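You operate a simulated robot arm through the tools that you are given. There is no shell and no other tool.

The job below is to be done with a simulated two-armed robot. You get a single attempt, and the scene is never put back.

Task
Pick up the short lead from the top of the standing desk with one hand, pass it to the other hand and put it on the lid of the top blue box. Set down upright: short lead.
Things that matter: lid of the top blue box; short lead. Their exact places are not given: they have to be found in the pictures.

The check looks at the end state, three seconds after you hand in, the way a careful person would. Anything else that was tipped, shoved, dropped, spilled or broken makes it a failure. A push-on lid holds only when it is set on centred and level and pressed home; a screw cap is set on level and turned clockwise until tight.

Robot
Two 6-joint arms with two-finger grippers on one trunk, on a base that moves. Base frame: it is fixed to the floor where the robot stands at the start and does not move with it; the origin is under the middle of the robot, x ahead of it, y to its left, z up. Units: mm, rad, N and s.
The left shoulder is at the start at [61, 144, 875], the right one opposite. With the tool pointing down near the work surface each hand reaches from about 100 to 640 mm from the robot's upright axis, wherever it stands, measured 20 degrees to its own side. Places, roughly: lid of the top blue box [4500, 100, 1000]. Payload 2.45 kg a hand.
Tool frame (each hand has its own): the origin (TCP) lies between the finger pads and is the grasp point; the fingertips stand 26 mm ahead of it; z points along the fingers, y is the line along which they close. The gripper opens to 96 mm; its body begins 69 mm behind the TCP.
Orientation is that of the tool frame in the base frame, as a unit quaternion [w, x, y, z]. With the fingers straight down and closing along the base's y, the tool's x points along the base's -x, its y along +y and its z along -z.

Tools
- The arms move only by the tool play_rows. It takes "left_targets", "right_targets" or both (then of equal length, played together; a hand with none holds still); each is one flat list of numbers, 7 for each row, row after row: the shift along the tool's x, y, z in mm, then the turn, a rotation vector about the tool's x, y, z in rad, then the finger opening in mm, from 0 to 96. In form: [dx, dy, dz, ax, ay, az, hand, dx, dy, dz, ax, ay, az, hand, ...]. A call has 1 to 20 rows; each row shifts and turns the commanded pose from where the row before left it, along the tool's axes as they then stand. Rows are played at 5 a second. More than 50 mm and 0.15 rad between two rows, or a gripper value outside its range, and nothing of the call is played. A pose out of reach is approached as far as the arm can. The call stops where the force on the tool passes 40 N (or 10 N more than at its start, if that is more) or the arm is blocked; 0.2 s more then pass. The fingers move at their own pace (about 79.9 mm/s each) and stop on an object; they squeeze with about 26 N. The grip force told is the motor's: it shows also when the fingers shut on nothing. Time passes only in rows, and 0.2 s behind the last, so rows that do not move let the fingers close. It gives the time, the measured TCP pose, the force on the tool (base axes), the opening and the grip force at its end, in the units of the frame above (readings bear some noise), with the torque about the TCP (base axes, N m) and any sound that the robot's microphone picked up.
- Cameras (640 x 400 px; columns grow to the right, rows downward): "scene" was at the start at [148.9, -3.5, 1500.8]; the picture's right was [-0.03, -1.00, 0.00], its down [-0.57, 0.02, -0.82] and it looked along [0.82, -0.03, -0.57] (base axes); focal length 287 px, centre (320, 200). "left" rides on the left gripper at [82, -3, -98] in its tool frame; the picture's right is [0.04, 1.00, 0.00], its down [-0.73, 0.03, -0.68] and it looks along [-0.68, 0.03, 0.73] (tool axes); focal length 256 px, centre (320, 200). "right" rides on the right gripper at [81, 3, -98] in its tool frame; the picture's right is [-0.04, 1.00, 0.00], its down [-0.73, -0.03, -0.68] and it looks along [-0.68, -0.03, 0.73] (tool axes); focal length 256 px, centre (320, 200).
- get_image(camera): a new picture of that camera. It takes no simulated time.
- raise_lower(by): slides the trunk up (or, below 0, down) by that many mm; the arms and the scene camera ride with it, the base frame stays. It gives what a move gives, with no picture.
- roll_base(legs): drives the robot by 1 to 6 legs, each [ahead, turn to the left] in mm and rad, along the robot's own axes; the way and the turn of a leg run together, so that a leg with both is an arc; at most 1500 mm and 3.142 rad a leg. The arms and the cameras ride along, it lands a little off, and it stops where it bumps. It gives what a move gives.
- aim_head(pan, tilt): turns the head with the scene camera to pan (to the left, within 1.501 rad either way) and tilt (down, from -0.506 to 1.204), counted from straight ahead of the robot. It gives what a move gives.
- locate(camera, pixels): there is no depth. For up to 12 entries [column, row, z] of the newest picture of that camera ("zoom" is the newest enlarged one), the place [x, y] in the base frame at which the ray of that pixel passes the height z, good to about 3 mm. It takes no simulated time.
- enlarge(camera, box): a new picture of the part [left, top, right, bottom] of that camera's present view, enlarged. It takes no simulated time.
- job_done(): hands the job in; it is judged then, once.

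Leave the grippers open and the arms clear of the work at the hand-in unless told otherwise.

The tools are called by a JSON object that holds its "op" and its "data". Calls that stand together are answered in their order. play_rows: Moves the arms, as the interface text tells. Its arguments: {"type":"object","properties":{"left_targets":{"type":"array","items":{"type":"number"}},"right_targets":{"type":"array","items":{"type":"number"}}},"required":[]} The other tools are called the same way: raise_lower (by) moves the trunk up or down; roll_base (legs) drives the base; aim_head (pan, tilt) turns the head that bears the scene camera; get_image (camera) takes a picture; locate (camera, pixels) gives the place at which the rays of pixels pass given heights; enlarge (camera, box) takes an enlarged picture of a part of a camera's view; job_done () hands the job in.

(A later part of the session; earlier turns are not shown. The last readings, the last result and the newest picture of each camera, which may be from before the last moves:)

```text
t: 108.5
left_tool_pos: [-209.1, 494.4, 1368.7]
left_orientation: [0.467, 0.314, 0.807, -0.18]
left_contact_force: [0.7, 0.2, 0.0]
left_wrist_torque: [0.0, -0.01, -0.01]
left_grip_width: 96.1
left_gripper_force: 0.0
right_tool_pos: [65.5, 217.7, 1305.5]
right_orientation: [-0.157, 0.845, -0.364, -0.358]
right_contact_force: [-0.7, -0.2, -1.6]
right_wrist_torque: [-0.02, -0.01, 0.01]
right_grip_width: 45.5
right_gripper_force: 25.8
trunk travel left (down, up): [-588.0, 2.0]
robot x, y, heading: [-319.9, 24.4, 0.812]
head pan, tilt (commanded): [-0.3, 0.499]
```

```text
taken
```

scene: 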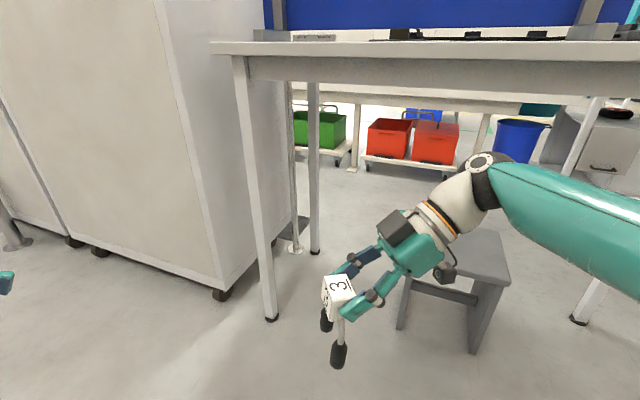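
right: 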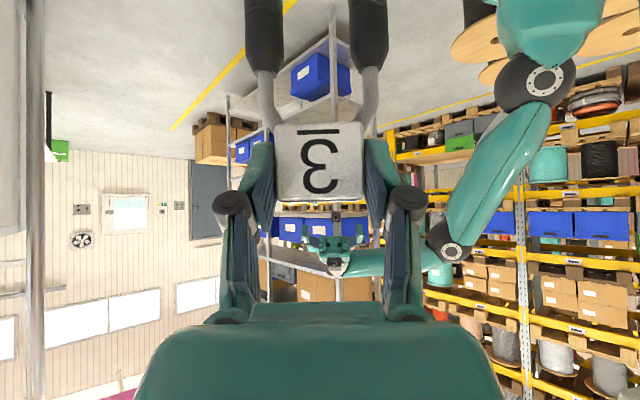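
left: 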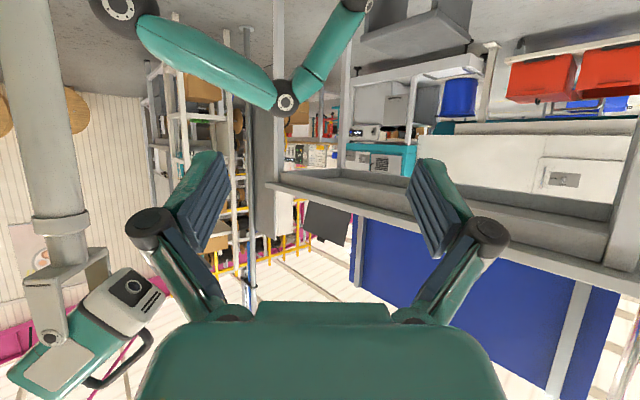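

The lead didn't move in the hand. I'll keep turning left in small steps to heading ≈1.57.

{"op": "roll_base", "data": {"legs": [[0, 0.25], [0, 0.25], [0, 0.25]]}}

{"op": "get_image", "data": {"camera": "right"}}

{"op": "aim_head", "data": {"pan": 0.0, "tilt": 0.25}}

{"op": "get_image", "data": {"camera": "scene"}}

```text
t: 111.7
left_tool_pos: [-561.1, 442.1, 1368.7]
left_orientation: [0.5, -0.008, 0.866, 0.006]
left_contact_force: [0.5, -0.2, 0.2]
left_wrist_torque: [-0.02, 0.01, -0.01]
left_grip_width: 96.0
left_gripper_force: 0.0
right_tool_pos: [-172.8, 431.4, 1307.2]
right_orientation: [-0.013, 0.92, -0.026, -0.391]
right_contact_force: [0.7, 0.3, -2.1]
right_wrist_torque: [0.03, -0.03, 0.01]
right_grip_width: 45.5
right_gripper_force: 25.9
trunk travel left (down, up): [-588.0, 2.0]
robot x, y, heading: [-290.7, 24.6, 1.562]
head pan, tilt (commanded): [-0.3, 0.499]
```

```text
taken
```

right: 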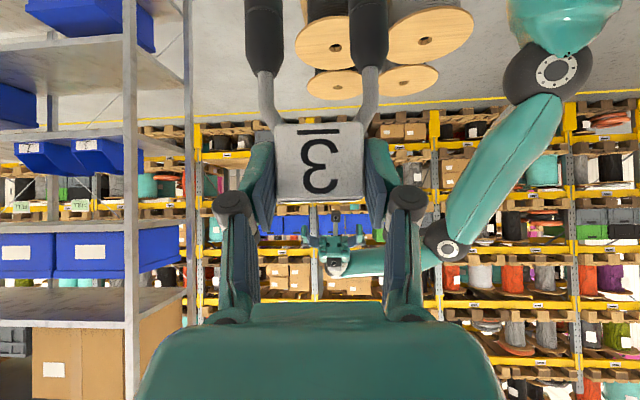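

```text
t: 112.5
left_tool_pos: [-561.1, 442.1, 1370.3]
left_orientation: [0.5, -0.006, 0.866, 0.004]
left_contact_force: [1.1, 0.4, -1.1]
left_wrist_torque: [0.01, 0.01, -0.01]
left_grip_width: 96.0
left_gripper_force: 0.1
right_tool_pos: [-170.5, 431.1, 1305.1]
right_orientation: [-0.014, 0.92, -0.027, -0.391]
right_contact_force: [0.3, 0.5, -1.3]
right_wrist_torque: [0.0, 0.0, 0.04]
right_grip_width: 45.4
right_gripper_force: 26.1
trunk travel left (down, up): [-588.0, 2.0]
robot x, y, heading: [-289.4, 25.8, 1.561]
head pan, tilt (commanded): [0.0, 0.25]
```

```text
taken
```

scene: 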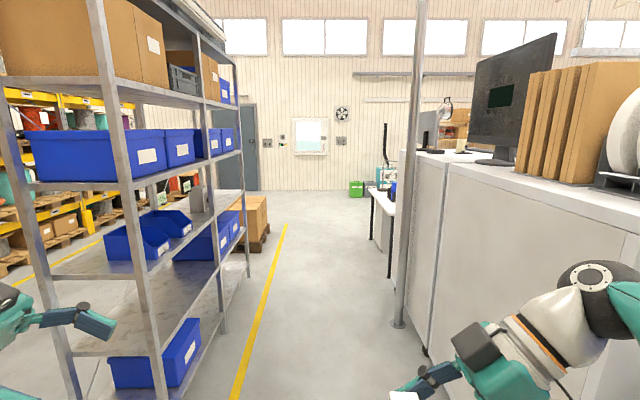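

The lead is still held firmly (45.4 mm) and I'm facing +y down the aisle. I'll locate floor landmarks for the route.

{"op": "locate", "data": {"camera": "scene", "pixels": [[235, 395, 0], [287, 225, 0], [398, 326, 0], [390, 275, 0], [373, 240, 0], [223, 332, 0], [247, 277, 0], [265, 250, 0], [425, 352, 0], [356, 195, 0], [275, 190, 0]]}}

{"op": "enlarge", "data": {"camera": "scene", "box": [240, 120, 480, 280]}}

```text
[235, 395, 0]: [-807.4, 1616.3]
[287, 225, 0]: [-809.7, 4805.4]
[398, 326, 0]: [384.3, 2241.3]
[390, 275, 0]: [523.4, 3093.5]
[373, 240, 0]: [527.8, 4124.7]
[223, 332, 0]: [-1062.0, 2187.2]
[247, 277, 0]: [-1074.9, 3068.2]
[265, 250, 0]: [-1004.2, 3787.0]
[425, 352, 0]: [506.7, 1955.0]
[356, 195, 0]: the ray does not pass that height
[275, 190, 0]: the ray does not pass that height
```

```text
2.50 times, centred on (360, 200) of scene
```

zoom: 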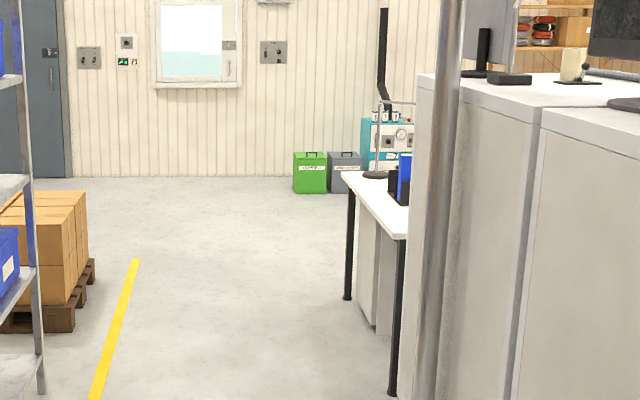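

The aisle is clear with about 650 mm each side of my centre. I'll drive ahead 1000 mm, and check the grip.

{"op": "roll_base", "data": {"legs": [[500, 0], [900, 0]]}}

{"op": "get_image", "data": {"camera": "right"}}

{"op": "get_image", "data": {"camera": "scene"}}

```text
t: 120.0
left_tool_pos: [-545.1, 1857.0, 1368.5]
left_orientation: [0.501, -0.007, 0.866, 0.005]
left_contact_force: [-0.2, -0.3, -0.5]
left_wrist_torque: [-0.02, -0.05, -0.01]
left_grip_width: 96.2
left_gripper_force: 0.1
right_tool_pos: [-155.4, 1845.8, 1306.3]
right_orientation: [-0.012, 0.92, -0.027, -0.391]
right_contact_force: [-0.3, -0.4, -1.5]
right_wrist_torque: [0.0, -0.02, -0.01]
right_grip_width: 45.4
right_gripper_force: 26.0
trunk travel left (down, up): [-588.0, 2.0]
robot x, y, heading: [-274.6, 1441.4, 1.561]
head pan, tilt (commanded): [0.0, 0.25]
```

```text
taken
```

right: 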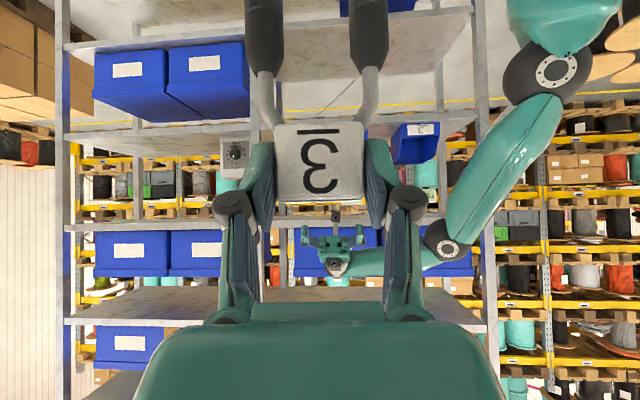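

```text
taken
```

scene: 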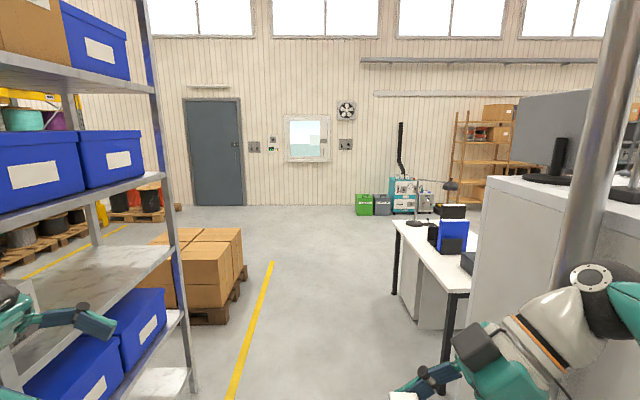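

Still secure. The elbows extend only about 390 mm to each side, so the pole at x≈384 is clear. I'll continue 1400 mm ahead.

{"op": "roll_base", "data": {"legs": [[1400, 0]]}}

{"op": "get_image", "data": {"camera": "scene"}}

{"op": "aim_head", "data": {"pan": -0.9, "tilt": 0.25}}

{"op": "get_image", "data": {"camera": "scene"}}

```text
t: 127.1
left_tool_pos: [-517.8, 3268.6, 1369.1]
left_orientation: [0.5, -0.001, 0.866, 0.002]
left_contact_force: [0.3, -0.4, 0.2]
left_wrist_torque: [-0.01, -0.03, -0.04]
left_grip_width: 95.9
left_gripper_force: 0.1
right_tool_pos: [-128.6, 3254.3, 1305.3]
right_orientation: [-0.014, 0.92, -0.032, -0.391]
right_contact_force: [-0.2, 0.1, -1.3]
right_wrist_torque: [0.03, 0.0, 0.0]
right_grip_width: 45.4
right_gripper_force: 26.4
trunk travel left (down, up): [-588.0, 2.0]
robot x, y, heading: [-252.5, 2849.4, 1.549]
head pan, tilt (commanded): [0.0, 0.25]
```

```text
taken
```

scene: 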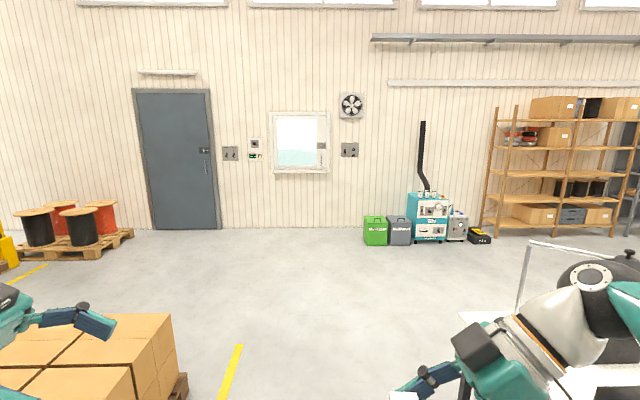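

```text
t: 128.3
left_tool_pos: [-517.7, 3268.9, 1370.3]
left_orientation: [0.5, -0.002, 0.866, 0.002]
left_contact_force: [-0.5, 0.3, 0.1]
left_wrist_torque: [0.03, 0.0, -0.02]
left_grip_width: 96.1
left_gripper_force: 0.1
right_tool_pos: [-127.7, 3252.8, 1307.6]
right_orientation: [-0.016, 0.92, -0.032, -0.389]
right_contact_force: [0.0, -0.1, -2.1]
right_wrist_torque: [0.0, 0.0, 0.03]
right_grip_width: 45.6
right_gripper_force: 26.1
trunk travel left (down, up): [-588.0, 2.0]
robot x, y, heading: [-251.6, 2847.8, 1.55]
head pan, tilt (commanded): [-0.901, 0.25]
```

```text
taken
```

scene: 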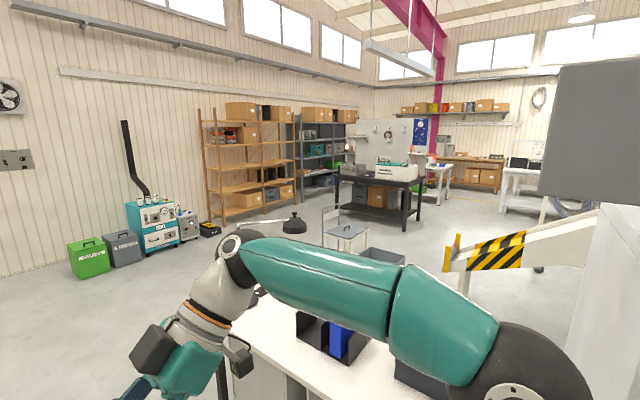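

There's open floor past the table, between it and the far wall. I'll locate floor points in this view to plan the right turn.

{"op": "locate", "data": {"camera": "scene", "pixels": [[90, 278, 0], [160, 252, 0], [225, 220, 0], [335, 195, 0], [405, 230, 0], [325, 245, 0], [368, 250, 0], [465, 290, 0], [440, 205, 0], [500, 212, 0], [540, 270, 0], [222, 395, 0]]}}

{"op": "aim_head", "data": {"pan": -0.55, "tilt": 0.4}}

{"op": "get_image", "data": {"camera": "scene"}}

```text
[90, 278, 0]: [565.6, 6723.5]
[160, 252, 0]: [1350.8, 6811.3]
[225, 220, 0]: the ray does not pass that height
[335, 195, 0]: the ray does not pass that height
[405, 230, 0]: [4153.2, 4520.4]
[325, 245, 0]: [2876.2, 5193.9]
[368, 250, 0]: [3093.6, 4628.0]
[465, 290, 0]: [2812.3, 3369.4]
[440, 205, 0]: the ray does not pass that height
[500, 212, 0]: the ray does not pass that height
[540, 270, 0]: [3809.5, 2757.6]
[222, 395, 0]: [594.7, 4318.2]
```

```text
t: 129.1
left_tool_pos: [-517.7, 3269.1, 1370.1]
left_orientation: [0.5, -0.001, 0.866, 0.002]
left_contact_force: [0.4, -0.3, -0.3]
left_wrist_torque: [0.01, 0.01, 0.0]
left_grip_width: 96.0
left_gripper_force: 0.0
right_tool_pos: [-127.7, 3252.9, 1307.6]
right_orientation: [-0.016, 0.92, -0.032, -0.39]
right_contact_force: [-0.5, 0.4, -1.2]
right_wrist_torque: [0.0, -0.05, -0.01]
right_grip_width: 45.6
right_gripper_force: 25.9
trunk travel left (down, up): [-588.0, 2.0]
robot x, y, heading: [-250.6, 2852.2, 1.548]
head pan, tilt (commanded): [-0.55, 0.4]
```

```text
taken
```

scene: 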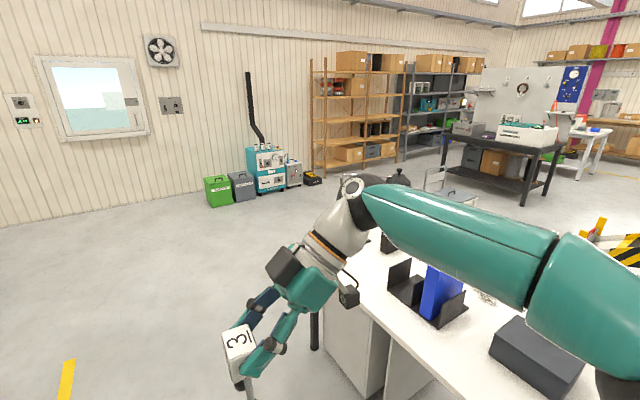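

I'll drive on to y≈4950 (past the table end), then look toward +x.

{"op": "roll_base", "data": {"legs": [[1050, 0], [1050, 0]]}}

{"op": "aim_head", "data": {"pan": -1.3, "tilt": 0.3}}

{"op": "get_image", "data": {"camera": "scene"}}

{"op": "get_image", "data": {"camera": "right"}}

```text
t: 139.7
left_tool_pos: [-514.1, 5353.7, 1369.4]
left_orientation: [0.499, -0.01, 0.866, 0.006]
left_contact_force: [-0.1, 0.6, 0.4]
left_wrist_torque: [-0.01, 0.01, 0.0]
left_grip_width: 96.1
left_gripper_force: 0.1
right_tool_pos: [-124.4, 5345.6, 1306.4]
right_orientation: [-0.011, 0.92, -0.023, -0.39]
right_contact_force: [0.5, 0.6, -1.3]
right_wrist_torque: [-0.01, -0.02, 0.03]
right_grip_width: 45.4
right_gripper_force: 26.3
trunk travel left (down, up): [-588.0, 2.0]
robot x, y, heading: [-243.2, 4939.3, 1.567]
head pan, tilt (commanded): [-0.55, 0.4]
```

```text
t: 140.8
left_tool_pos: [-514.2, 5352.5, 1371.8]
left_orientation: [0.5, -0.011, 0.866, 0.007]
left_contact_force: [0.0, 0.1, 0.5]
left_wrist_torque: [-0.02, -0.02, -0.03]
left_grip_width: 96.1
left_gripper_force: 0.0
right_tool_pos: [-124.4, 5343.5, 1308.6]
right_orientation: [-0.012, 0.921, -0.023, -0.389]
right_contact_force: [0.9, 0.0, -1.5]
right_wrist_torque: [0.01, 0.0, 0.01]
right_grip_width: 45.5
right_gripper_force: 26.0
trunk travel left (down, up): [-588.0, 2.0]
robot x, y, heading: [-239.0, 4936.8, 1.573]
head pan, tilt (commanded): [-1.3, 0.3]
```

```text
taken
```

scene: 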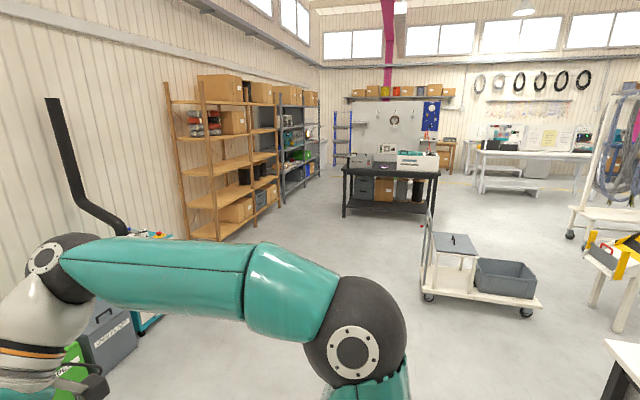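

```text
taken
```

right: 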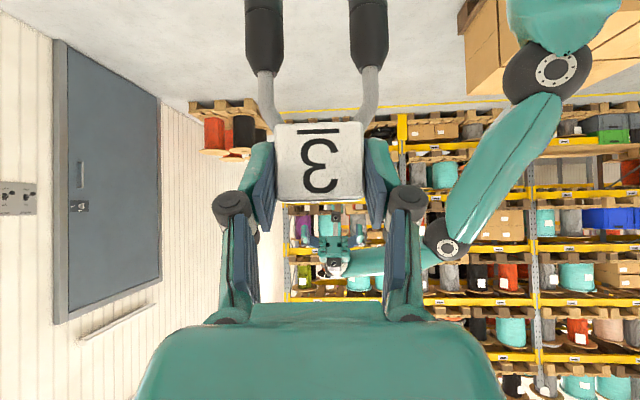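

Open floor ahead toward +x: a white trolley with a crate at (475, 280), a black bench at (390, 190), shelves on the left. I'll locate their floor points.

{"op": "locate", "data": {"camera": "scene", "pixels": [[430, 298, 0], [526, 315, 0], [448, 262, 0], [343, 217, 0], [436, 238, 0], [216, 243, 0], [278, 203, 0], [570, 238, 0], [617, 335, 0], [600, 300, 0], [612, 398, 0]]}}

{"op": "enlarge", "data": {"camera": "scene", "box": [380, 80, 640, 340]}}

```text
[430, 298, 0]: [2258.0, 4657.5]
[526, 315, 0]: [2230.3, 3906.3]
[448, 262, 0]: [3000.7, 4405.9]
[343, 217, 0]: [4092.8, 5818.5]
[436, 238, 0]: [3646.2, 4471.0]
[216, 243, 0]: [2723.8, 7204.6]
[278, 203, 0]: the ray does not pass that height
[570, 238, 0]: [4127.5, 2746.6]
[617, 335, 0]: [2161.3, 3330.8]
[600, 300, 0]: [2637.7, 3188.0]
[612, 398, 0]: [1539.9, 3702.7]
```

```text
1.54 times, centred on (510, 210) of scene
```

zoom: 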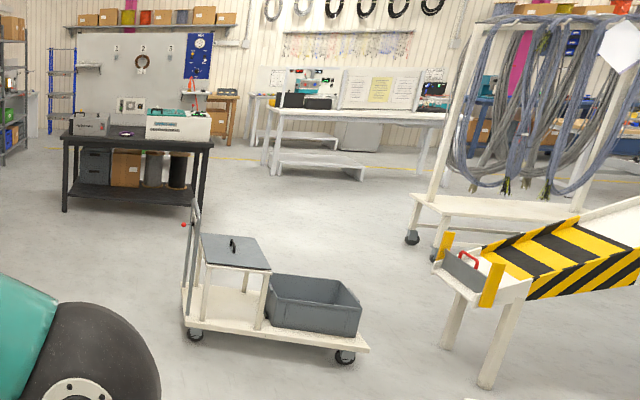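

I'll advance 350 mm more (to y≈5290) to pass the trolley with room, then turn right in small steps to face +x.

{"op": "roll_base", "data": {"legs": [[350, 0], [0, -0.26], [0, -0.26], [0, -0.26], [0, -0.26], [0, -0.26]]}}

{"op": "get_image", "data": {"camera": "right"}}

{"op": "aim_head", "data": {"pan": 0.0, "tilt": 0.25}}

{"op": "get_image", "data": {"camera": "scene"}}

```text
t: 147.8
left_tool_pos: [77.0, 5677.2, 1371.2]
left_orientation: [0.408, 0.501, 0.707, -0.288]
left_contact_force: [0.6, -0.4, 0.3]
left_wrist_torque: [0.07, 0.04, 0.01]
left_grip_width: 96.1
left_gripper_force: 0.2
right_tool_pos: [186.9, 5304.1, 1307.6]
right_orientation: [-0.24, 0.73, -0.561, -0.309]
right_contact_force: [0.2, -1.4, -1.7]
right_wrist_torque: [0.03, 0.04, 0.01]
right_grip_width: 45.4
right_gripper_force: 25.9
trunk travel left (down, up): [-588.0, 2.0]
robot x, y, heading: [-248.7, 5330.1, 0.281]
head pan, tilt (commanded): [-1.3, 0.3]
stopped in leg 6: the robot was blocked; the commanded pose is now the measured one
```

```text
taken
```

right: 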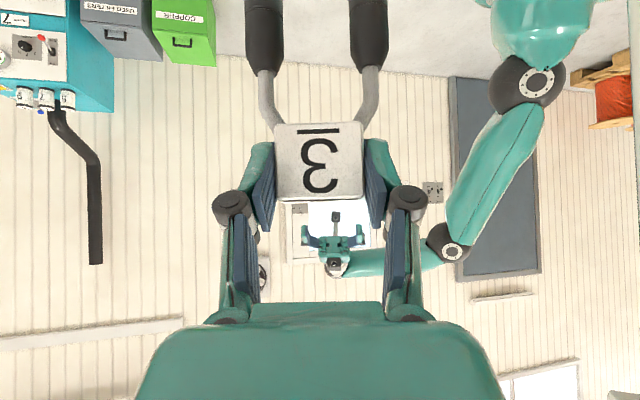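

```text
t: 149.3
left_tool_pos: [75.1, 5679.7, 1371.7]
left_orientation: [0.408, 0.502, 0.706, -0.289]
left_contact_force: [0.6, -0.2, -0.6]
left_wrist_torque: [0.01, 0.02, -0.02]
left_grip_width: 95.9
left_gripper_force: 0.1
right_tool_pos: [186.0, 5305.4, 1308.4]
right_orientation: [-0.24, 0.73, -0.56, -0.309]
right_contact_force: [-0.3, 0.1, -1.5]
right_wrist_torque: [-0.03, 0.0, 0.0]
right_grip_width: 45.5
right_gripper_force: 26.3
trunk travel left (down, up): [-588.0, 2.0]
robot x, y, heading: [-253.5, 5327.0, 0.283]
head pan, tilt (commanded): [0.0, 0.25]
```

```text
taken
```

scene: 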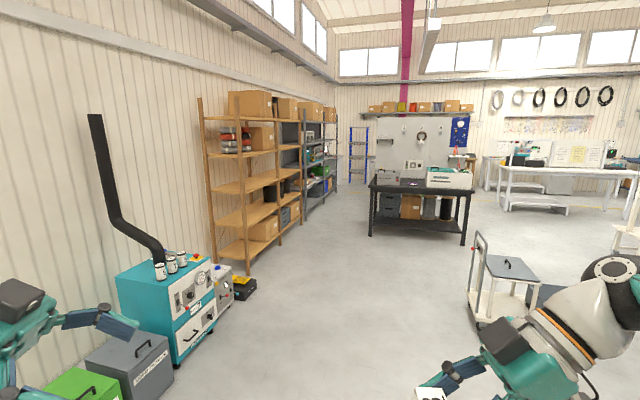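

The lead is still held, but the last bit of the turn was reported blocked at heading 0.28. I'll see what is nearby: locate the machine and boxes on the left, and look left and right.

{"op": "locate", "data": {"camera": "scene", "pixels": [[178, 367, 0], [230, 305, 0], [245, 275, 0], [470, 320, 0], [370, 235, 0], [464, 245, 0], [480, 325, 0], [370, 228, 0]]}}

{"op": "aim_head", "data": {"pan": 1.4, "tilt": 0.6}}

{"op": "get_image", "data": {"camera": "scene"}}

{"op": "aim_head", "data": {"pan": -1.4, "tilt": 0.6}}

{"op": "get_image", "data": {"camera": "scene"}}

```text
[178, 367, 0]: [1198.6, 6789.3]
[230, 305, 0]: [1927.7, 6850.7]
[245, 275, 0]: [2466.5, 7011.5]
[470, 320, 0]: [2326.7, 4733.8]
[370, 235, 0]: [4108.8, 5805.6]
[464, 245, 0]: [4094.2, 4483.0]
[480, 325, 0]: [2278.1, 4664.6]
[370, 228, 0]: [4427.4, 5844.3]
```

```text
t: 150.8
left_tool_pos: [75.3, 5677.9, 1372.2]
left_orientation: [0.407, 0.502, 0.706, -0.289]
left_contact_force: [0.1, 0.3, 0.3]
left_wrist_torque: [-0.04, 0.01, -0.02]
left_grip_width: 96.2
left_gripper_force: 0.0
right_tool_pos: [185.0, 5304.7, 1307.4]
right_orientation: [-0.24, 0.73, -0.56, -0.309]
right_contact_force: [0.7, 0.0, -1.2]
right_wrist_torque: [0.0, 0.0, -0.03]
right_grip_width: 45.5
right_gripper_force: 25.8
trunk travel left (down, up): [-588.0, 2.0]
robot x, y, heading: [-250.5, 5331.3, 0.286]
head pan, tilt (commanded): [1.4, 0.6]
```

```text
taken
```

scene: 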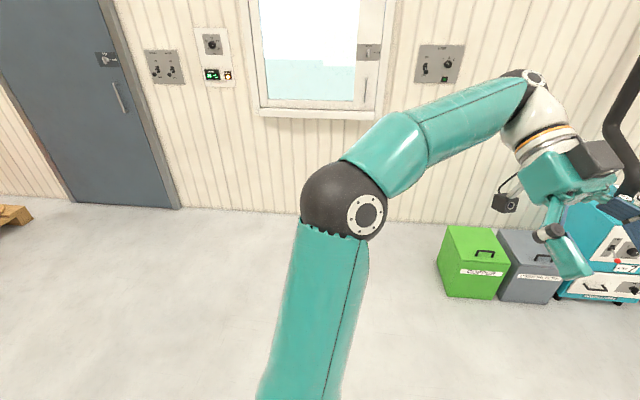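

```text
t: 153.3
left_tool_pos: [76.1, 5678.3, 1371.4]
left_orientation: [0.409, 0.5, 0.707, -0.288]
left_contact_force: [0.6, -0.1, -0.4]
left_wrist_torque: [0.0, 0.05, -0.03]
left_grip_width: 96.0
left_gripper_force: 0.2
right_tool_pos: [185.2, 5305.5, 1308.6]
right_orientation: [-0.239, 0.731, -0.56, -0.309]
right_contact_force: [-0.8, 0.1, -1.2]
right_wrist_torque: [-0.08, -0.02, 0.01]
right_grip_width: 45.4
right_gripper_force: 25.7
trunk travel left (down, up): [-588.0, 2.0]
robot x, y, heading: [-252.8, 5329.8, 0.291]
head pan, tilt (commanded): [-1.4, 0.6]
```

```text
taken
```

scene: 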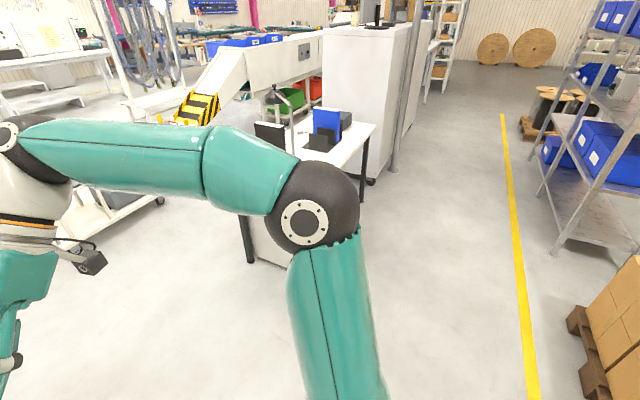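

Nothing is touching; the turn just ended a bit short. I can also see the blue box lid far off at (240, 40) beyond the conveyor. I'll finish turning right in small steps.

{"op": "roll_base", "data": {"legs": [[0, -0.15], [0, -0.13]]}}

{"op": "aim_head", "data": {"pan": -0.5, "tilt": 0.2}}

{"op": "get_image", "data": {"camera": "scene"}}

{"op": "enlarge", "data": {"camera": "scene", "box": [300, 80, 640, 290]}}

```text
t: 155.0
left_tool_pos: [158.4, 5574.6, 1370.4]
left_orientation: [0.365, 0.595, 0.629, -0.343]
left_contact_force: [-0.2, 0.3, -0.1]
left_wrist_torque: [0.03, 0.02, 0.0]
left_grip_width: 96.0
left_gripper_force: 0.0
right_tool_pos: [161.0, 5185.6, 1308.6]
right_orientation: [0.28, -0.644, 0.658, 0.272]
right_contact_force: [-0.3, 0.1, -0.5]
right_wrist_torque: [-0.05, 0.0, -0.03]
right_grip_width: 45.6
right_gripper_force: 26.2
trunk travel left (down, up): [-588.0, 2.0]
robot x, y, heading: [-252.8, 5343.0, 0.006]
head pan, tilt (commanded): [-1.4, 0.6]
```

```text
t: 156.2
left_tool_pos: [159.6, 5574.6, 1372.0]
left_orientation: [0.363, 0.596, 0.629, -0.342]
left_contact_force: [0.0, 0.1, 0.0]
left_wrist_torque: [0.01, -0.03, -0.01]
left_grip_width: 95.9
left_gripper_force: 0.0
right_tool_pos: [162.3, 5185.0, 1308.6]
right_orientation: [0.28, -0.644, 0.657, 0.272]
right_contact_force: [-0.2, 0.1, -1.1]
right_wrist_torque: [-0.01, 0.02, 0.01]
right_grip_width: 45.3
right_gripper_force: 25.6
trunk travel left (down, up): [-588.0, 2.0]
robot x, y, heading: [-251.1, 5346.1, 0.008]
head pan, tilt (commanded): [-0.499, 0.201]
```

```text
taken
```

scene: 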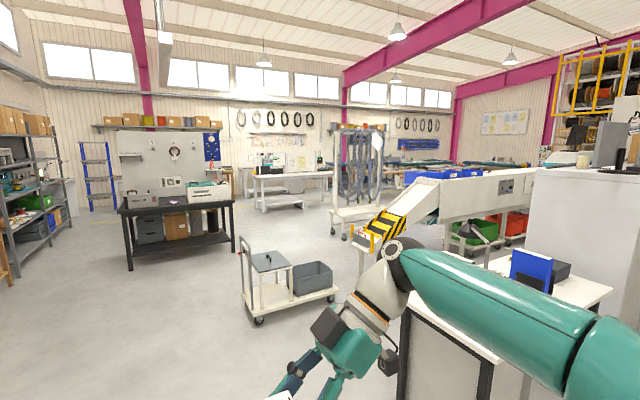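

```text
1.88 times, centred on (470, 185) of scene
```

zoom: 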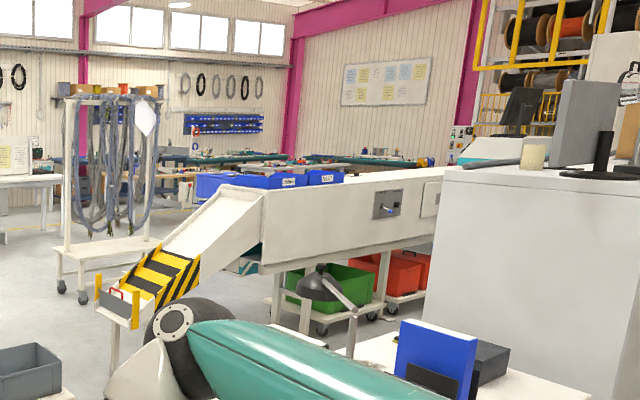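

The route: go +x past the trolley, then come around toward the blue box from its far (+y) side. I'll drive ahead in stages.

{"op": "roll_base", "data": {"legs": [[1200, 0], [1400, 0]]}}

{"op": "aim_head", "data": {"pan": -0.9, "tilt": 0.25}}

{"op": "get_image", "data": {"camera": "scene"}}

{"op": "get_image", "data": {"camera": "right"}}

```text
t: 169.0
left_tool_pos: [2730.3, 5623.6, 1372.0]
left_orientation: [0.369, 0.587, 0.637, -0.338]
left_contact_force: [-0.7, -0.5, 0.6]
left_wrist_torque: [0.0, -0.04, -0.05]
left_grip_width: 96.0
left_gripper_force: 0.0
right_tool_pos: [2743.3, 5234.8, 1309.2]
right_orientation: [-0.277, 0.654, -0.648, -0.276]
right_contact_force: [-0.1, 0.0, -2.1]
right_wrist_torque: [-0.02, 0.02, 0.01]
right_grip_width: 45.6
right_gripper_force: 26.0
trunk travel left (down, up): [-588.0, 2.0]
robot x, y, heading: [2323.6, 5383.1, 0.031]
head pan, tilt (commanded): [-0.499, 0.201]
```

```text
t: 169.8
left_tool_pos: [2730.7, 5625.2, 1372.2]
left_orientation: [0.369, 0.586, 0.637, -0.338]
left_contact_force: [0.2, 0.2, -1.0]
left_wrist_torque: [-0.02, -0.02, 0.02]
left_grip_width: 96.0
left_gripper_force: 0.1
right_tool_pos: [2743.5, 5236.0, 1309.9]
right_orientation: [-0.276, 0.654, -0.648, -0.276]
right_contact_force: [1.2, -0.3, -1.9]
right_wrist_torque: [-0.07, 0.03, -0.02]
right_grip_width: 45.4
right_gripper_force: 25.8
trunk travel left (down, up): [-588.0, 2.0]
robot x, y, heading: [2327.9, 5382.2, 0.029]
head pan, tilt (commanded): [-0.901, 0.25]
```

```text
taken
```

scene: 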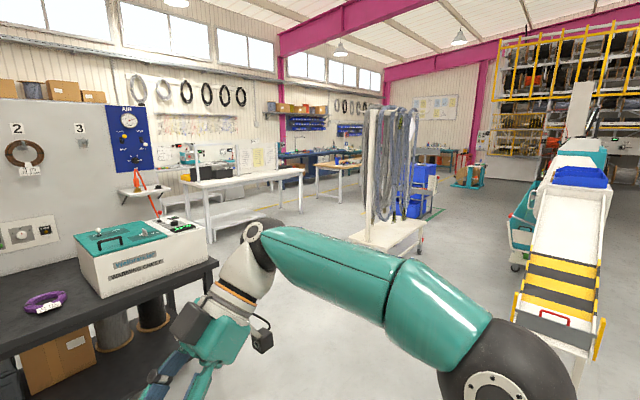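

```text
taken
```

right: 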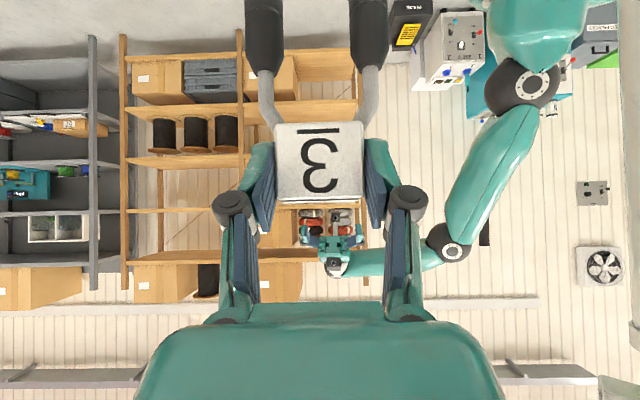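

Now I see an open corridor between the conveyor (right) and the cable rack, with a blue stack behind the rack at (425, 185). I'll enlarge and locate.

{"op": "enlarge", "data": {"camera": "scene", "box": [340, 130, 540, 280]}}

{"op": "locate", "data": {"camera": "scene", "pixels": [[420, 252, 0], [363, 258, 0], [412, 222, 0], [445, 211, 0], [437, 215, 0], [515, 268, 0], [510, 262, 0], [585, 395, 0], [470, 188, 0], [425, 165, 1000], [415, 172, 1000], [438, 175, 1000]]}}

```text
2.67 times, centred on (440, 205) of scene
```

zoom: 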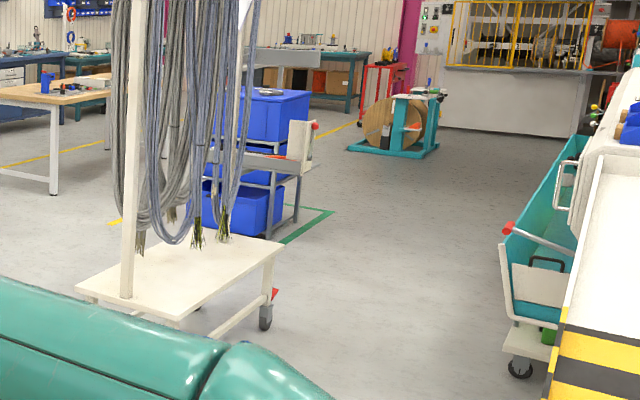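

```text
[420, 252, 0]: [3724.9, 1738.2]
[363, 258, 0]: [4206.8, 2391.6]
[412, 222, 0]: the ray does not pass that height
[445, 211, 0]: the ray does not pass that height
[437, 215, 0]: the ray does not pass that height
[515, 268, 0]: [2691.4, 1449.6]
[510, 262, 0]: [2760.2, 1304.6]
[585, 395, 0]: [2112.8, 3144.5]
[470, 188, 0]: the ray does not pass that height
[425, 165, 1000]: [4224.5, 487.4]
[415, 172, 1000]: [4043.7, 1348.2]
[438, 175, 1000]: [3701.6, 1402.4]
```

The top blue box sits on a three-level cart beyond the cable rack, with a corridor about 940 mm wide between the rack and the conveyor carts at x≈2760–3700. I'll check the trolley right beside me before turning.

{"op": "aim_head", "data": {"pan": -1.2, "tilt": 0.75}}

{"op": "get_image", "data": {"camera": "scene"}}

{"op": "aim_head", "data": {"pan": -0.3, "tilt": 0.6}}

{"op": "get_image", "data": {"camera": "scene"}}

```text
t: 170.8
left_tool_pos: [2730.0, 5625.0, 1372.0]
left_orientation: [0.368, 0.587, 0.637, -0.338]
left_contact_force: [0.3, -0.2, 0.1]
left_wrist_torque: [0.0, 0.01, -0.01]
left_grip_width: 96.5
left_gripper_force: 0.2
right_tool_pos: [2743.8, 5234.9, 1309.4]
right_orientation: [-0.276, 0.655, -0.648, -0.276]
right_contact_force: [0.0, -0.1, -1.7]
right_wrist_torque: [-0.03, 0.0, 0.03]
right_grip_width: 45.3
right_gripper_force: 26.0
trunk travel left (down, up): [-588.0, 2.0]
robot x, y, heading: [2326.3, 5378.6, 0.032]
head pan, tilt (commanded): [-1.201, 0.75]
```

```text
taken
```

scene: 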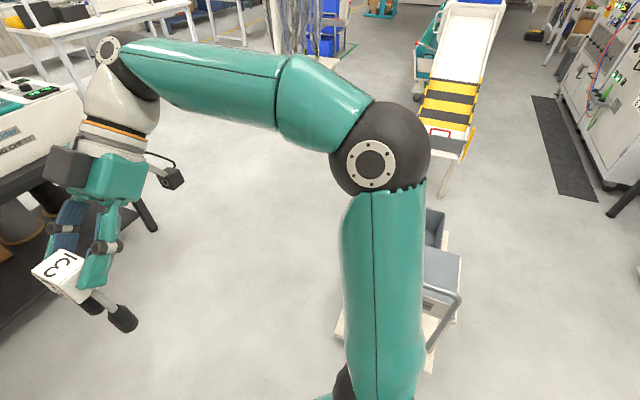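

```text
t: 172.0
left_tool_pos: [2729.4, 5623.1, 1371.5]
left_orientation: [0.369, 0.587, 0.637, -0.337]
left_contact_force: [0.2, 0.1, -0.5]
left_wrist_torque: [-0.01, 0.01, 0.0]
left_grip_width: 96.0
left_gripper_force: 0.0
right_tool_pos: [2743.4, 5235.2, 1310.3]
right_orientation: [-0.277, 0.654, -0.648, -0.277]
right_contact_force: [-0.6, -0.6, -1.6]
right_wrist_torque: [-0.05, 0.0, 0.02]
right_grip_width: 45.3
right_gripper_force: 26.4
trunk travel left (down, up): [-588.0, 2.0]
robot x, y, heading: [2323.9, 5381.4, 0.032]
head pan, tilt (commanded): [-0.3, 0.6]
```

```text
taken
```

scene: 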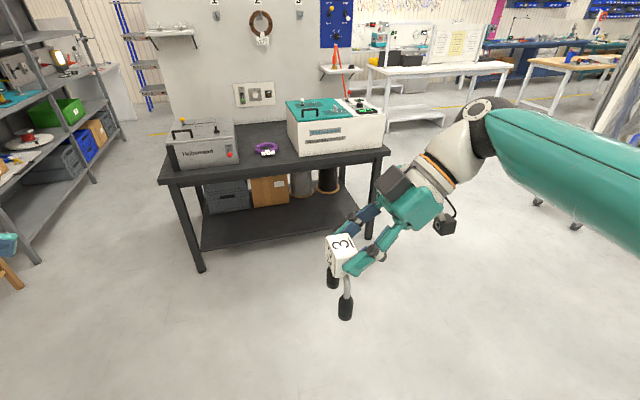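

{"op": "locate", "data": {"camera": "scene", "pixels": [[200, 270, 0], [371, 240, 0], [163, 183, 850], [389, 155, 850], [390, 132, 0], [540, 200, 0], [575, 225, 0]]}}

{"op": "aim_head", "data": {"pan": -1.2, "tilt": 0.75}}

{"op": "get_image", "data": {"camera": "scene"}}

{"op": "locate", "data": {"camera": "scene", "pixels": [[335, 338, 200], [442, 195, 0], [428, 372, 200], [460, 295, 900], [437, 240, 200], [345, 45, 0], [416, 100, 0]]}}

```text
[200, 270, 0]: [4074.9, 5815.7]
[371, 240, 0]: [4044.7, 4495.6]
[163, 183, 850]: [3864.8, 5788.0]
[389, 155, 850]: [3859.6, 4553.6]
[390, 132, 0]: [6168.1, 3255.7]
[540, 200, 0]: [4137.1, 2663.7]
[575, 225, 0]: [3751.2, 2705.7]
```

```text
t: 173.2
left_tool_pos: [2729.3, 5624.2, 1372.9]
left_orientation: [0.369, 0.586, 0.637, -0.337]
left_contact_force: [0.6, 0.8, 0.2]
left_wrist_torque: [-0.01, -0.01, 0.0]
left_grip_width: 95.9
left_gripper_force: 0.0
right_tool_pos: [2742.9, 5236.3, 1309.5]
right_orientation: [-0.276, 0.654, -0.648, -0.277]
right_contact_force: [0.1, 0.1, -2.0]
right_wrist_torque: [-0.01, 0.0, -0.01]
right_grip_width: 45.6
right_gripper_force: 25.8
trunk travel left (down, up): [-588.0, 2.0]
robot x, y, heading: [2329.5, 5381.6, 0.031]
head pan, tilt (commanded): [-1.201, 0.75]
```

```text
taken
```

scene: 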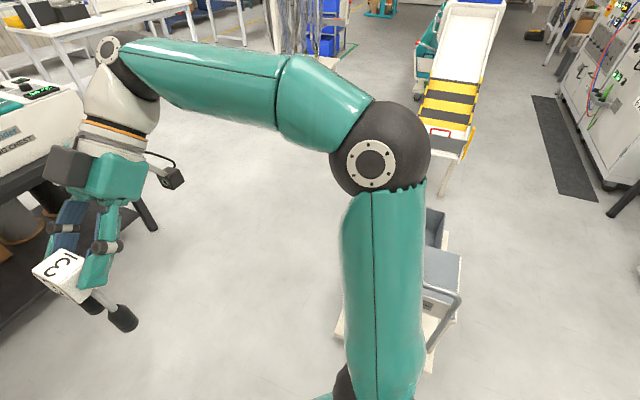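

```text
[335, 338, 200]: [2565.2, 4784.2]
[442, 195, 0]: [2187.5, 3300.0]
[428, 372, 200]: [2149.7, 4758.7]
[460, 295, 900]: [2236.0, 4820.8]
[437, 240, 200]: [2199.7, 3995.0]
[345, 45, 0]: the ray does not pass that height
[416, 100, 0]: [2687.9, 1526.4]
```

The trolley spans x 2150–2565, the bench front is at x≈3860, and the rack's wheels are at x≈3725–3750. So I'll go to x≈3220 and then turn right to face −y along that line.

{"op": "roll_base", "data": {"legs": [[890, 0]]}}

{"op": "roll_base", "data": {"legs": [[0, -0.25], [0, -0.25], [0, -0.25], [0, -0.25]]}}

{"op": "roll_base", "data": {"legs": [[0, -0.25], [0, -0.25], [0, -0.12]]}}

{"op": "aim_head", "data": {"pan": 0.0, "tilt": 0.3}}

{"op": "get_image", "data": {"camera": "scene"}}

{"op": "get_image", "data": {"camera": "right"}}

```text
t: 178.0
left_tool_pos: [3628.9, 5664.8, 1372.4]
left_orientation: [0.37, 0.583, 0.641, -0.335]
left_contact_force: [0.6, -0.3, -0.3]
left_wrist_torque: [-0.02, 0.0, -0.02]
left_grip_width: 96.1
left_gripper_force: 0.2
right_tool_pos: [3647.4, 5275.7, 1308.2]
right_orientation: [-0.275, 0.658, -0.644, -0.278]
right_contact_force: [0.1, 0.7, -1.2]
right_wrist_torque: [0.03, -0.04, 0.09]
right_grip_width: 45.4
right_gripper_force: 26.1
trunk travel left (down, up): [-588.0, 2.0]
robot x, y, heading: [3229.4, 5416.6, 0.042]
head pan, tilt (commanded): [-1.201, 0.75]
```

```text
t: 182.2
left_tool_pos: [3655.4, 5211.7, 1371.9]
left_orientation: [0.164, 0.819, 0.282, -0.472]
left_contact_force: [0.7, -0.3, -0.5]
left_wrist_torque: [0.03, 0.03, 0.0]
left_grip_width: 96.1
left_gripper_force: 0.1
right_tool_pos: [3336.6, 4986.4, 1309.9]
right_orientation: [0.375, -0.268, 0.881, 0.112]
right_contact_force: [0.2, -0.7, -1.9]
right_wrist_torque: [0.01, 0.02, 0.01]
right_grip_width: 45.3
right_gripper_force: 26.5
trunk travel left (down, up): [-588.0, 2.0]
robot x, y, heading: [3255.5, 5433.8, -0.954]
head pan, tilt (commanded): [-1.201, 0.75]
```

```text
t: 185.1
left_tool_pos: [3448.9, 5021.6, 1374.4]
left_orientation: [0.012, 0.866, 0.017, -0.5]
left_contact_force: [0.8, -0.6, -0.5]
left_wrist_torque: [0.01, 0.0, 0.02]
left_grip_width: 95.8
left_gripper_force: 0.0
right_tool_pos: [3058.9, 5024.7, 1310.1]
right_orientation: [0.391, 0.015, 0.92, -0.008]
right_contact_force: [-0.7, -0.5, -1.9]
right_wrist_torque: [-0.01, 0.04, 0.02]
right_grip_width: 45.4
right_gripper_force: 25.9
trunk travel left (down, up): [-588.0, 2.0]
robot x, y, heading: [3279.9, 5433.2, -1.582]
head pan, tilt (commanded): [-1.201, 0.75]
```

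```text
t: 186.5
left_tool_pos: [3449.9, 5021.0, 1373.6]
left_orientation: [0.012, 0.866, 0.017, -0.5]
left_contact_force: [-0.1, 0.0, 0.1]
left_wrist_torque: [0.01, 0.0, 0.0]
left_grip_width: 96.1
left_gripper_force: 0.0
right_tool_pos: [3060.4, 5024.9, 1311.4]
right_orientation: [0.391, 0.015, 0.92, -0.008]
right_contact_force: [0.4, -0.5, -1.2]
right_wrist_torque: [-0.04, 0.0, -0.02]
right_grip_width: 45.4
right_gripper_force: 25.7
trunk travel left (down, up): [-588.0, 2.0]
robot x, y, heading: [3274.3, 5434.3, -1.579]
head pan, tilt (commanded): [0.0, 0.3]
```

```text
taken
```

scene: 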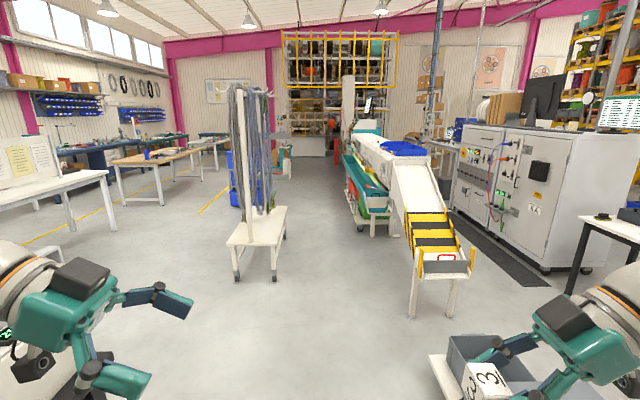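

```text
taken
```

right: 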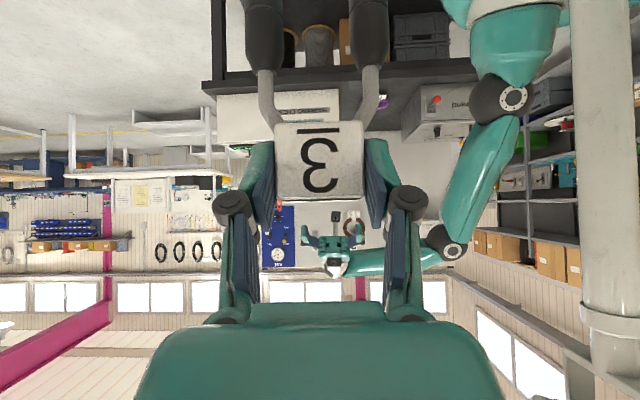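

Facing −y now with a clear corridor between the cable rack (left) and the conveyor (right). I'll locate floor points again.

{"op": "locate", "data": {"camera": "scene", "pixels": [[274, 282, 0], [236, 282, 0], [285, 240, 0], [362, 235, 0], [388, 237, 0], [413, 318, 0], [360, 222, 0], [434, 372, 200], [238, 207, 0]]}}

{"op": "enlarge", "data": {"camera": "scene", "box": [190, 120, 420, 290]}}

```text
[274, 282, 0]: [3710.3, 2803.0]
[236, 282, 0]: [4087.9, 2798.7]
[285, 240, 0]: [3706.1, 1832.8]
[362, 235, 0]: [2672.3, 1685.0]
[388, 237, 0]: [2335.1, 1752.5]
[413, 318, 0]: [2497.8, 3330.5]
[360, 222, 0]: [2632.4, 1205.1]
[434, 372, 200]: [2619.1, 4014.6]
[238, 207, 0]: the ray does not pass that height
```

```text
2.35 times, centred on (305, 205) of scene
```

zoom: 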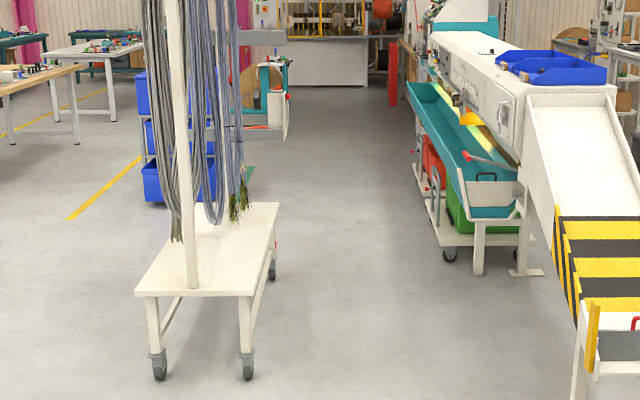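

The corridor is about 1030 mm wide (x 2680–3706), centre ≈3195. I'll nudge the heading right by 0.025 and drive 2500 mm.

{"op": "roll_base", "data": {"legs": [[0, -0.025], [1250, 0], [1250, 0]]}}

{"op": "get_image", "data": {"camera": "scene"}}

{"op": "get_image", "data": {"camera": "right"}}

```text
t: 199.1
left_tool_pos: [3448.0, 2552.8, 1374.3]
left_orientation: [0.018, 0.866, 0.028, -0.5]
left_contact_force: [0.2, 0.2, -0.3]
left_wrist_torque: [0.02, -0.04, 0.0]
left_grip_width: 96.0
left_gripper_force: 0.1
right_tool_pos: [3058.4, 2547.2, 1311.1]
right_orientation: [0.39, 0.004, 0.921, -0.003]
right_contact_force: [0.4, 0.2, -1.6]
right_wrist_torque: [-0.02, 0.0, 0.05]
right_grip_width: 45.6
right_gripper_force: 25.8
trunk travel left (down, up): [-588.0, 2.0]
robot x, y, heading: [3262.8, 2960.9, -1.549]
head pan, tilt (commanded): [0.0, 0.3]
```

```text
taken
```

scene: 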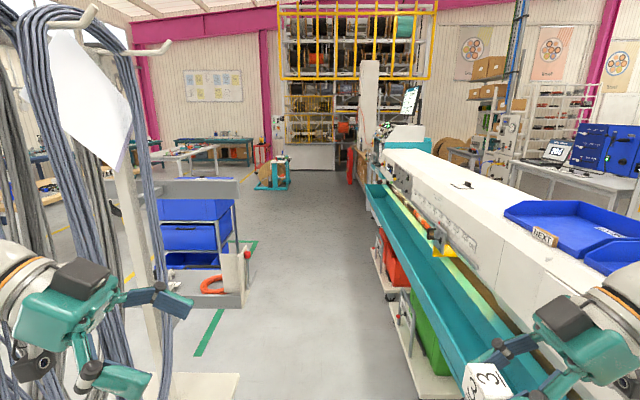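

```text
taken
```

right: 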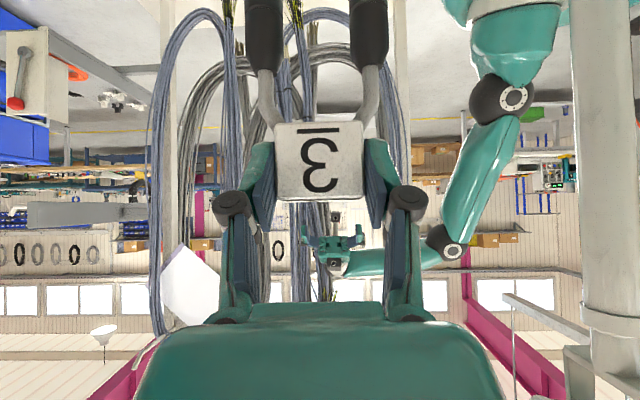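

My left arm now leans outward close to the hanging cables at x≈3700. Before going on I'll draw the left hand inward and down and stand it upright so it clears the rack.

{"op": "play_rows", "data": {"left_targets": [11, 0, 41, 0, 0, 0, 96, 11, 0, 41, 0, 0, 0, 96, 11, 0, 41, 0, 0, 0, 96, 11, 0, 41, 0, 0, 0, 96, 0, 0, 0, 0, 0.1496, 0, 96, 0, 0, 0, 0, 0.1496, 0, 96, 0, 0, 0, 0, 0.1496, 0, 96, 0, 0, 0, 0, 0.1496, 0, 96, 0, 0, 0, 0, 0.1496, 0, 96, 0, 0, 0, 0, 0.1496, 0, 96, 0, 0, 0, 0, 0.1496, 0, 96, 0, 0, 0, 0, 0, 0, 96]}}

{"op": "get_image", "data": {"camera": "scene"}}

{"op": "aim_head", "data": {"pan": 1.2, "tilt": 0.5}}

{"op": "get_image", "data": {"camera": "scene"}}

```text
t: 201.7
left_tool_pos: [3327.7, 2546.9, 1255.7]
left_orientation: [0.002, 0.999, 0.034, 0.001]
left_contact_force: [0.5, 0.1, 0.1]
left_wrist_torque: [-0.02, 0.0, -0.03]
left_grip_width: 96.0
left_gripper_force: 0.1
right_tool_pos: [3058.5, 2548.2, 1310.8]
right_orientation: [0.391, 0.003, 0.92, -0.004]
right_contact_force: [0.5, -0.7, -0.4]
right_wrist_torque: [-0.03, 0.03, -0.01]
right_grip_width: 45.5
right_gripper_force: 26.1
trunk travel left (down, up): [-588.0, 2.0]
robot x, y, heading: [3267.5, 2964.0, -1.555]
head pan, tilt (commanded): [0.0, 0.3]
```

```text
taken
```

scene: 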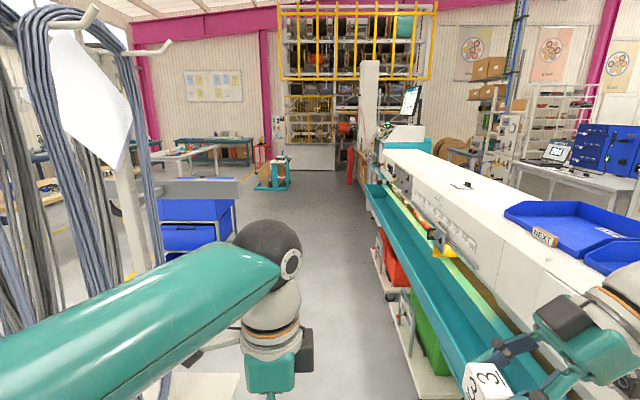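

```text
t: 203.1
left_tool_pos: [3328.2, 2545.8, 1254.0]
left_orientation: [0.002, 0.999, 0.034, 0.001]
left_contact_force: [0.4, 0.2, -0.5]
left_wrist_torque: [0.0, 0.0, 0.0]
left_grip_width: 96.0
left_gripper_force: 0.1
right_tool_pos: [3058.7, 2548.9, 1311.9]
right_orientation: [0.391, 0.004, 0.92, -0.003]
right_contact_force: [-0.5, -0.6, -0.8]
right_wrist_torque: [0.02, 0.02, 0.0]
right_grip_width: 45.6
right_gripper_force: 26.1
trunk travel left (down, up): [-588.0, 2.0]
robot x, y, heading: [3267.9, 2963.3, -1.555]
head pan, tilt (commanded): [1.201, 0.499]
```

```text
taken
```

scene: 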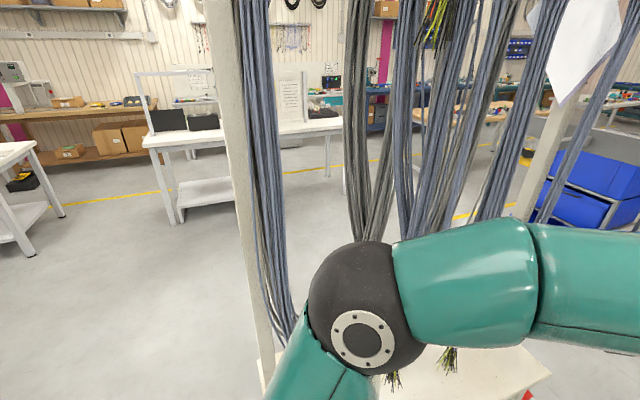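

The left arm now only reaches about 290 mm to the side, so it clears the cables. I'll bear slightly right (−0.065) and drive 1400 mm past the rack.

{"op": "roll_base", "data": {"legs": [[0, -0.065], [700, 0], [700, 0]]}}

{"op": "aim_head", "data": {"pan": 0.45, "tilt": 0.3}}

{"op": "get_image", "data": {"camera": "scene"}}

{"op": "get_image", "data": {"camera": "right"}}

```text
t: 211.0
left_tool_pos: [3213.3, 1127.1, 1254.5]
left_orientation: [0.0, 1.0, -0.006, -0.001]
left_contact_force: [0.6, -0.5, 0.0]
left_wrist_torque: [0.01, -0.01, 0.0]
left_grip_width: 96.0
left_gripper_force: 0.0
right_tool_pos: [2943.9, 1150.5, 1310.7]
right_orientation: [0.39, 0.04, 0.92, -0.018]
right_contact_force: [-0.4, -1.0, -1.1]
right_wrist_torque: [0.01, 0.02, 0.04]
right_grip_width: 45.2
right_gripper_force: 26.1
trunk travel left (down, up): [-588.0, 2.0]
robot x, y, heading: [3182.7, 1548.9, -1.631]
head pan, tilt (commanded): [1.201, 0.499]
```

```text
t: 212.1
left_tool_pos: [3214.2, 1128.8, 1254.5]
left_orientation: [0.001, 1.0, -0.007, 0.0]
left_contact_force: [0.4, 0.3, 0.3]
left_wrist_torque: [0.02, 0.02, -0.02]
left_grip_width: 96.1
left_gripper_force: 0.0
right_tool_pos: [2944.8, 1151.3, 1311.3]
right_orientation: [0.39, 0.04, 0.92, -0.018]
right_contact_force: [0.5, 0.3, -1.4]
right_wrist_torque: [0.0, 0.07, 0.03]
right_grip_width: 45.6
right_gripper_force: 25.7
trunk travel left (down, up): [-588.0, 2.0]
robot x, y, heading: [3186.6, 1549.9, -1.63]
head pan, tilt (commanded): [0.45, 0.3]
```

```text
taken
```

scene: 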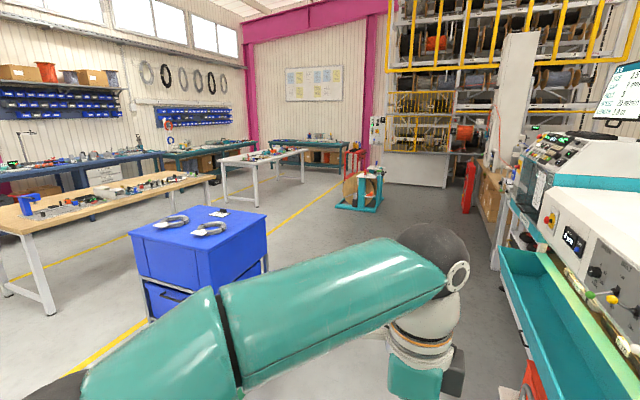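

```text
taken
```

right: 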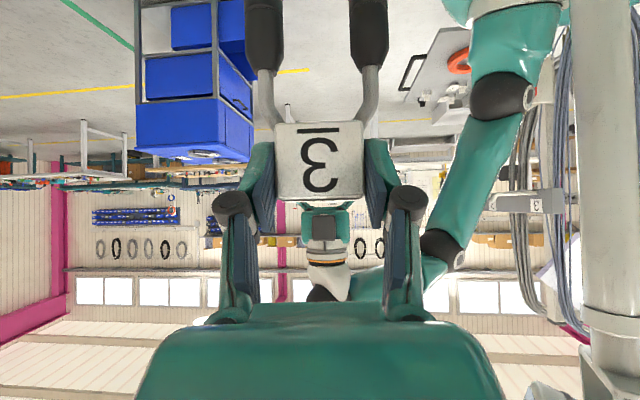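

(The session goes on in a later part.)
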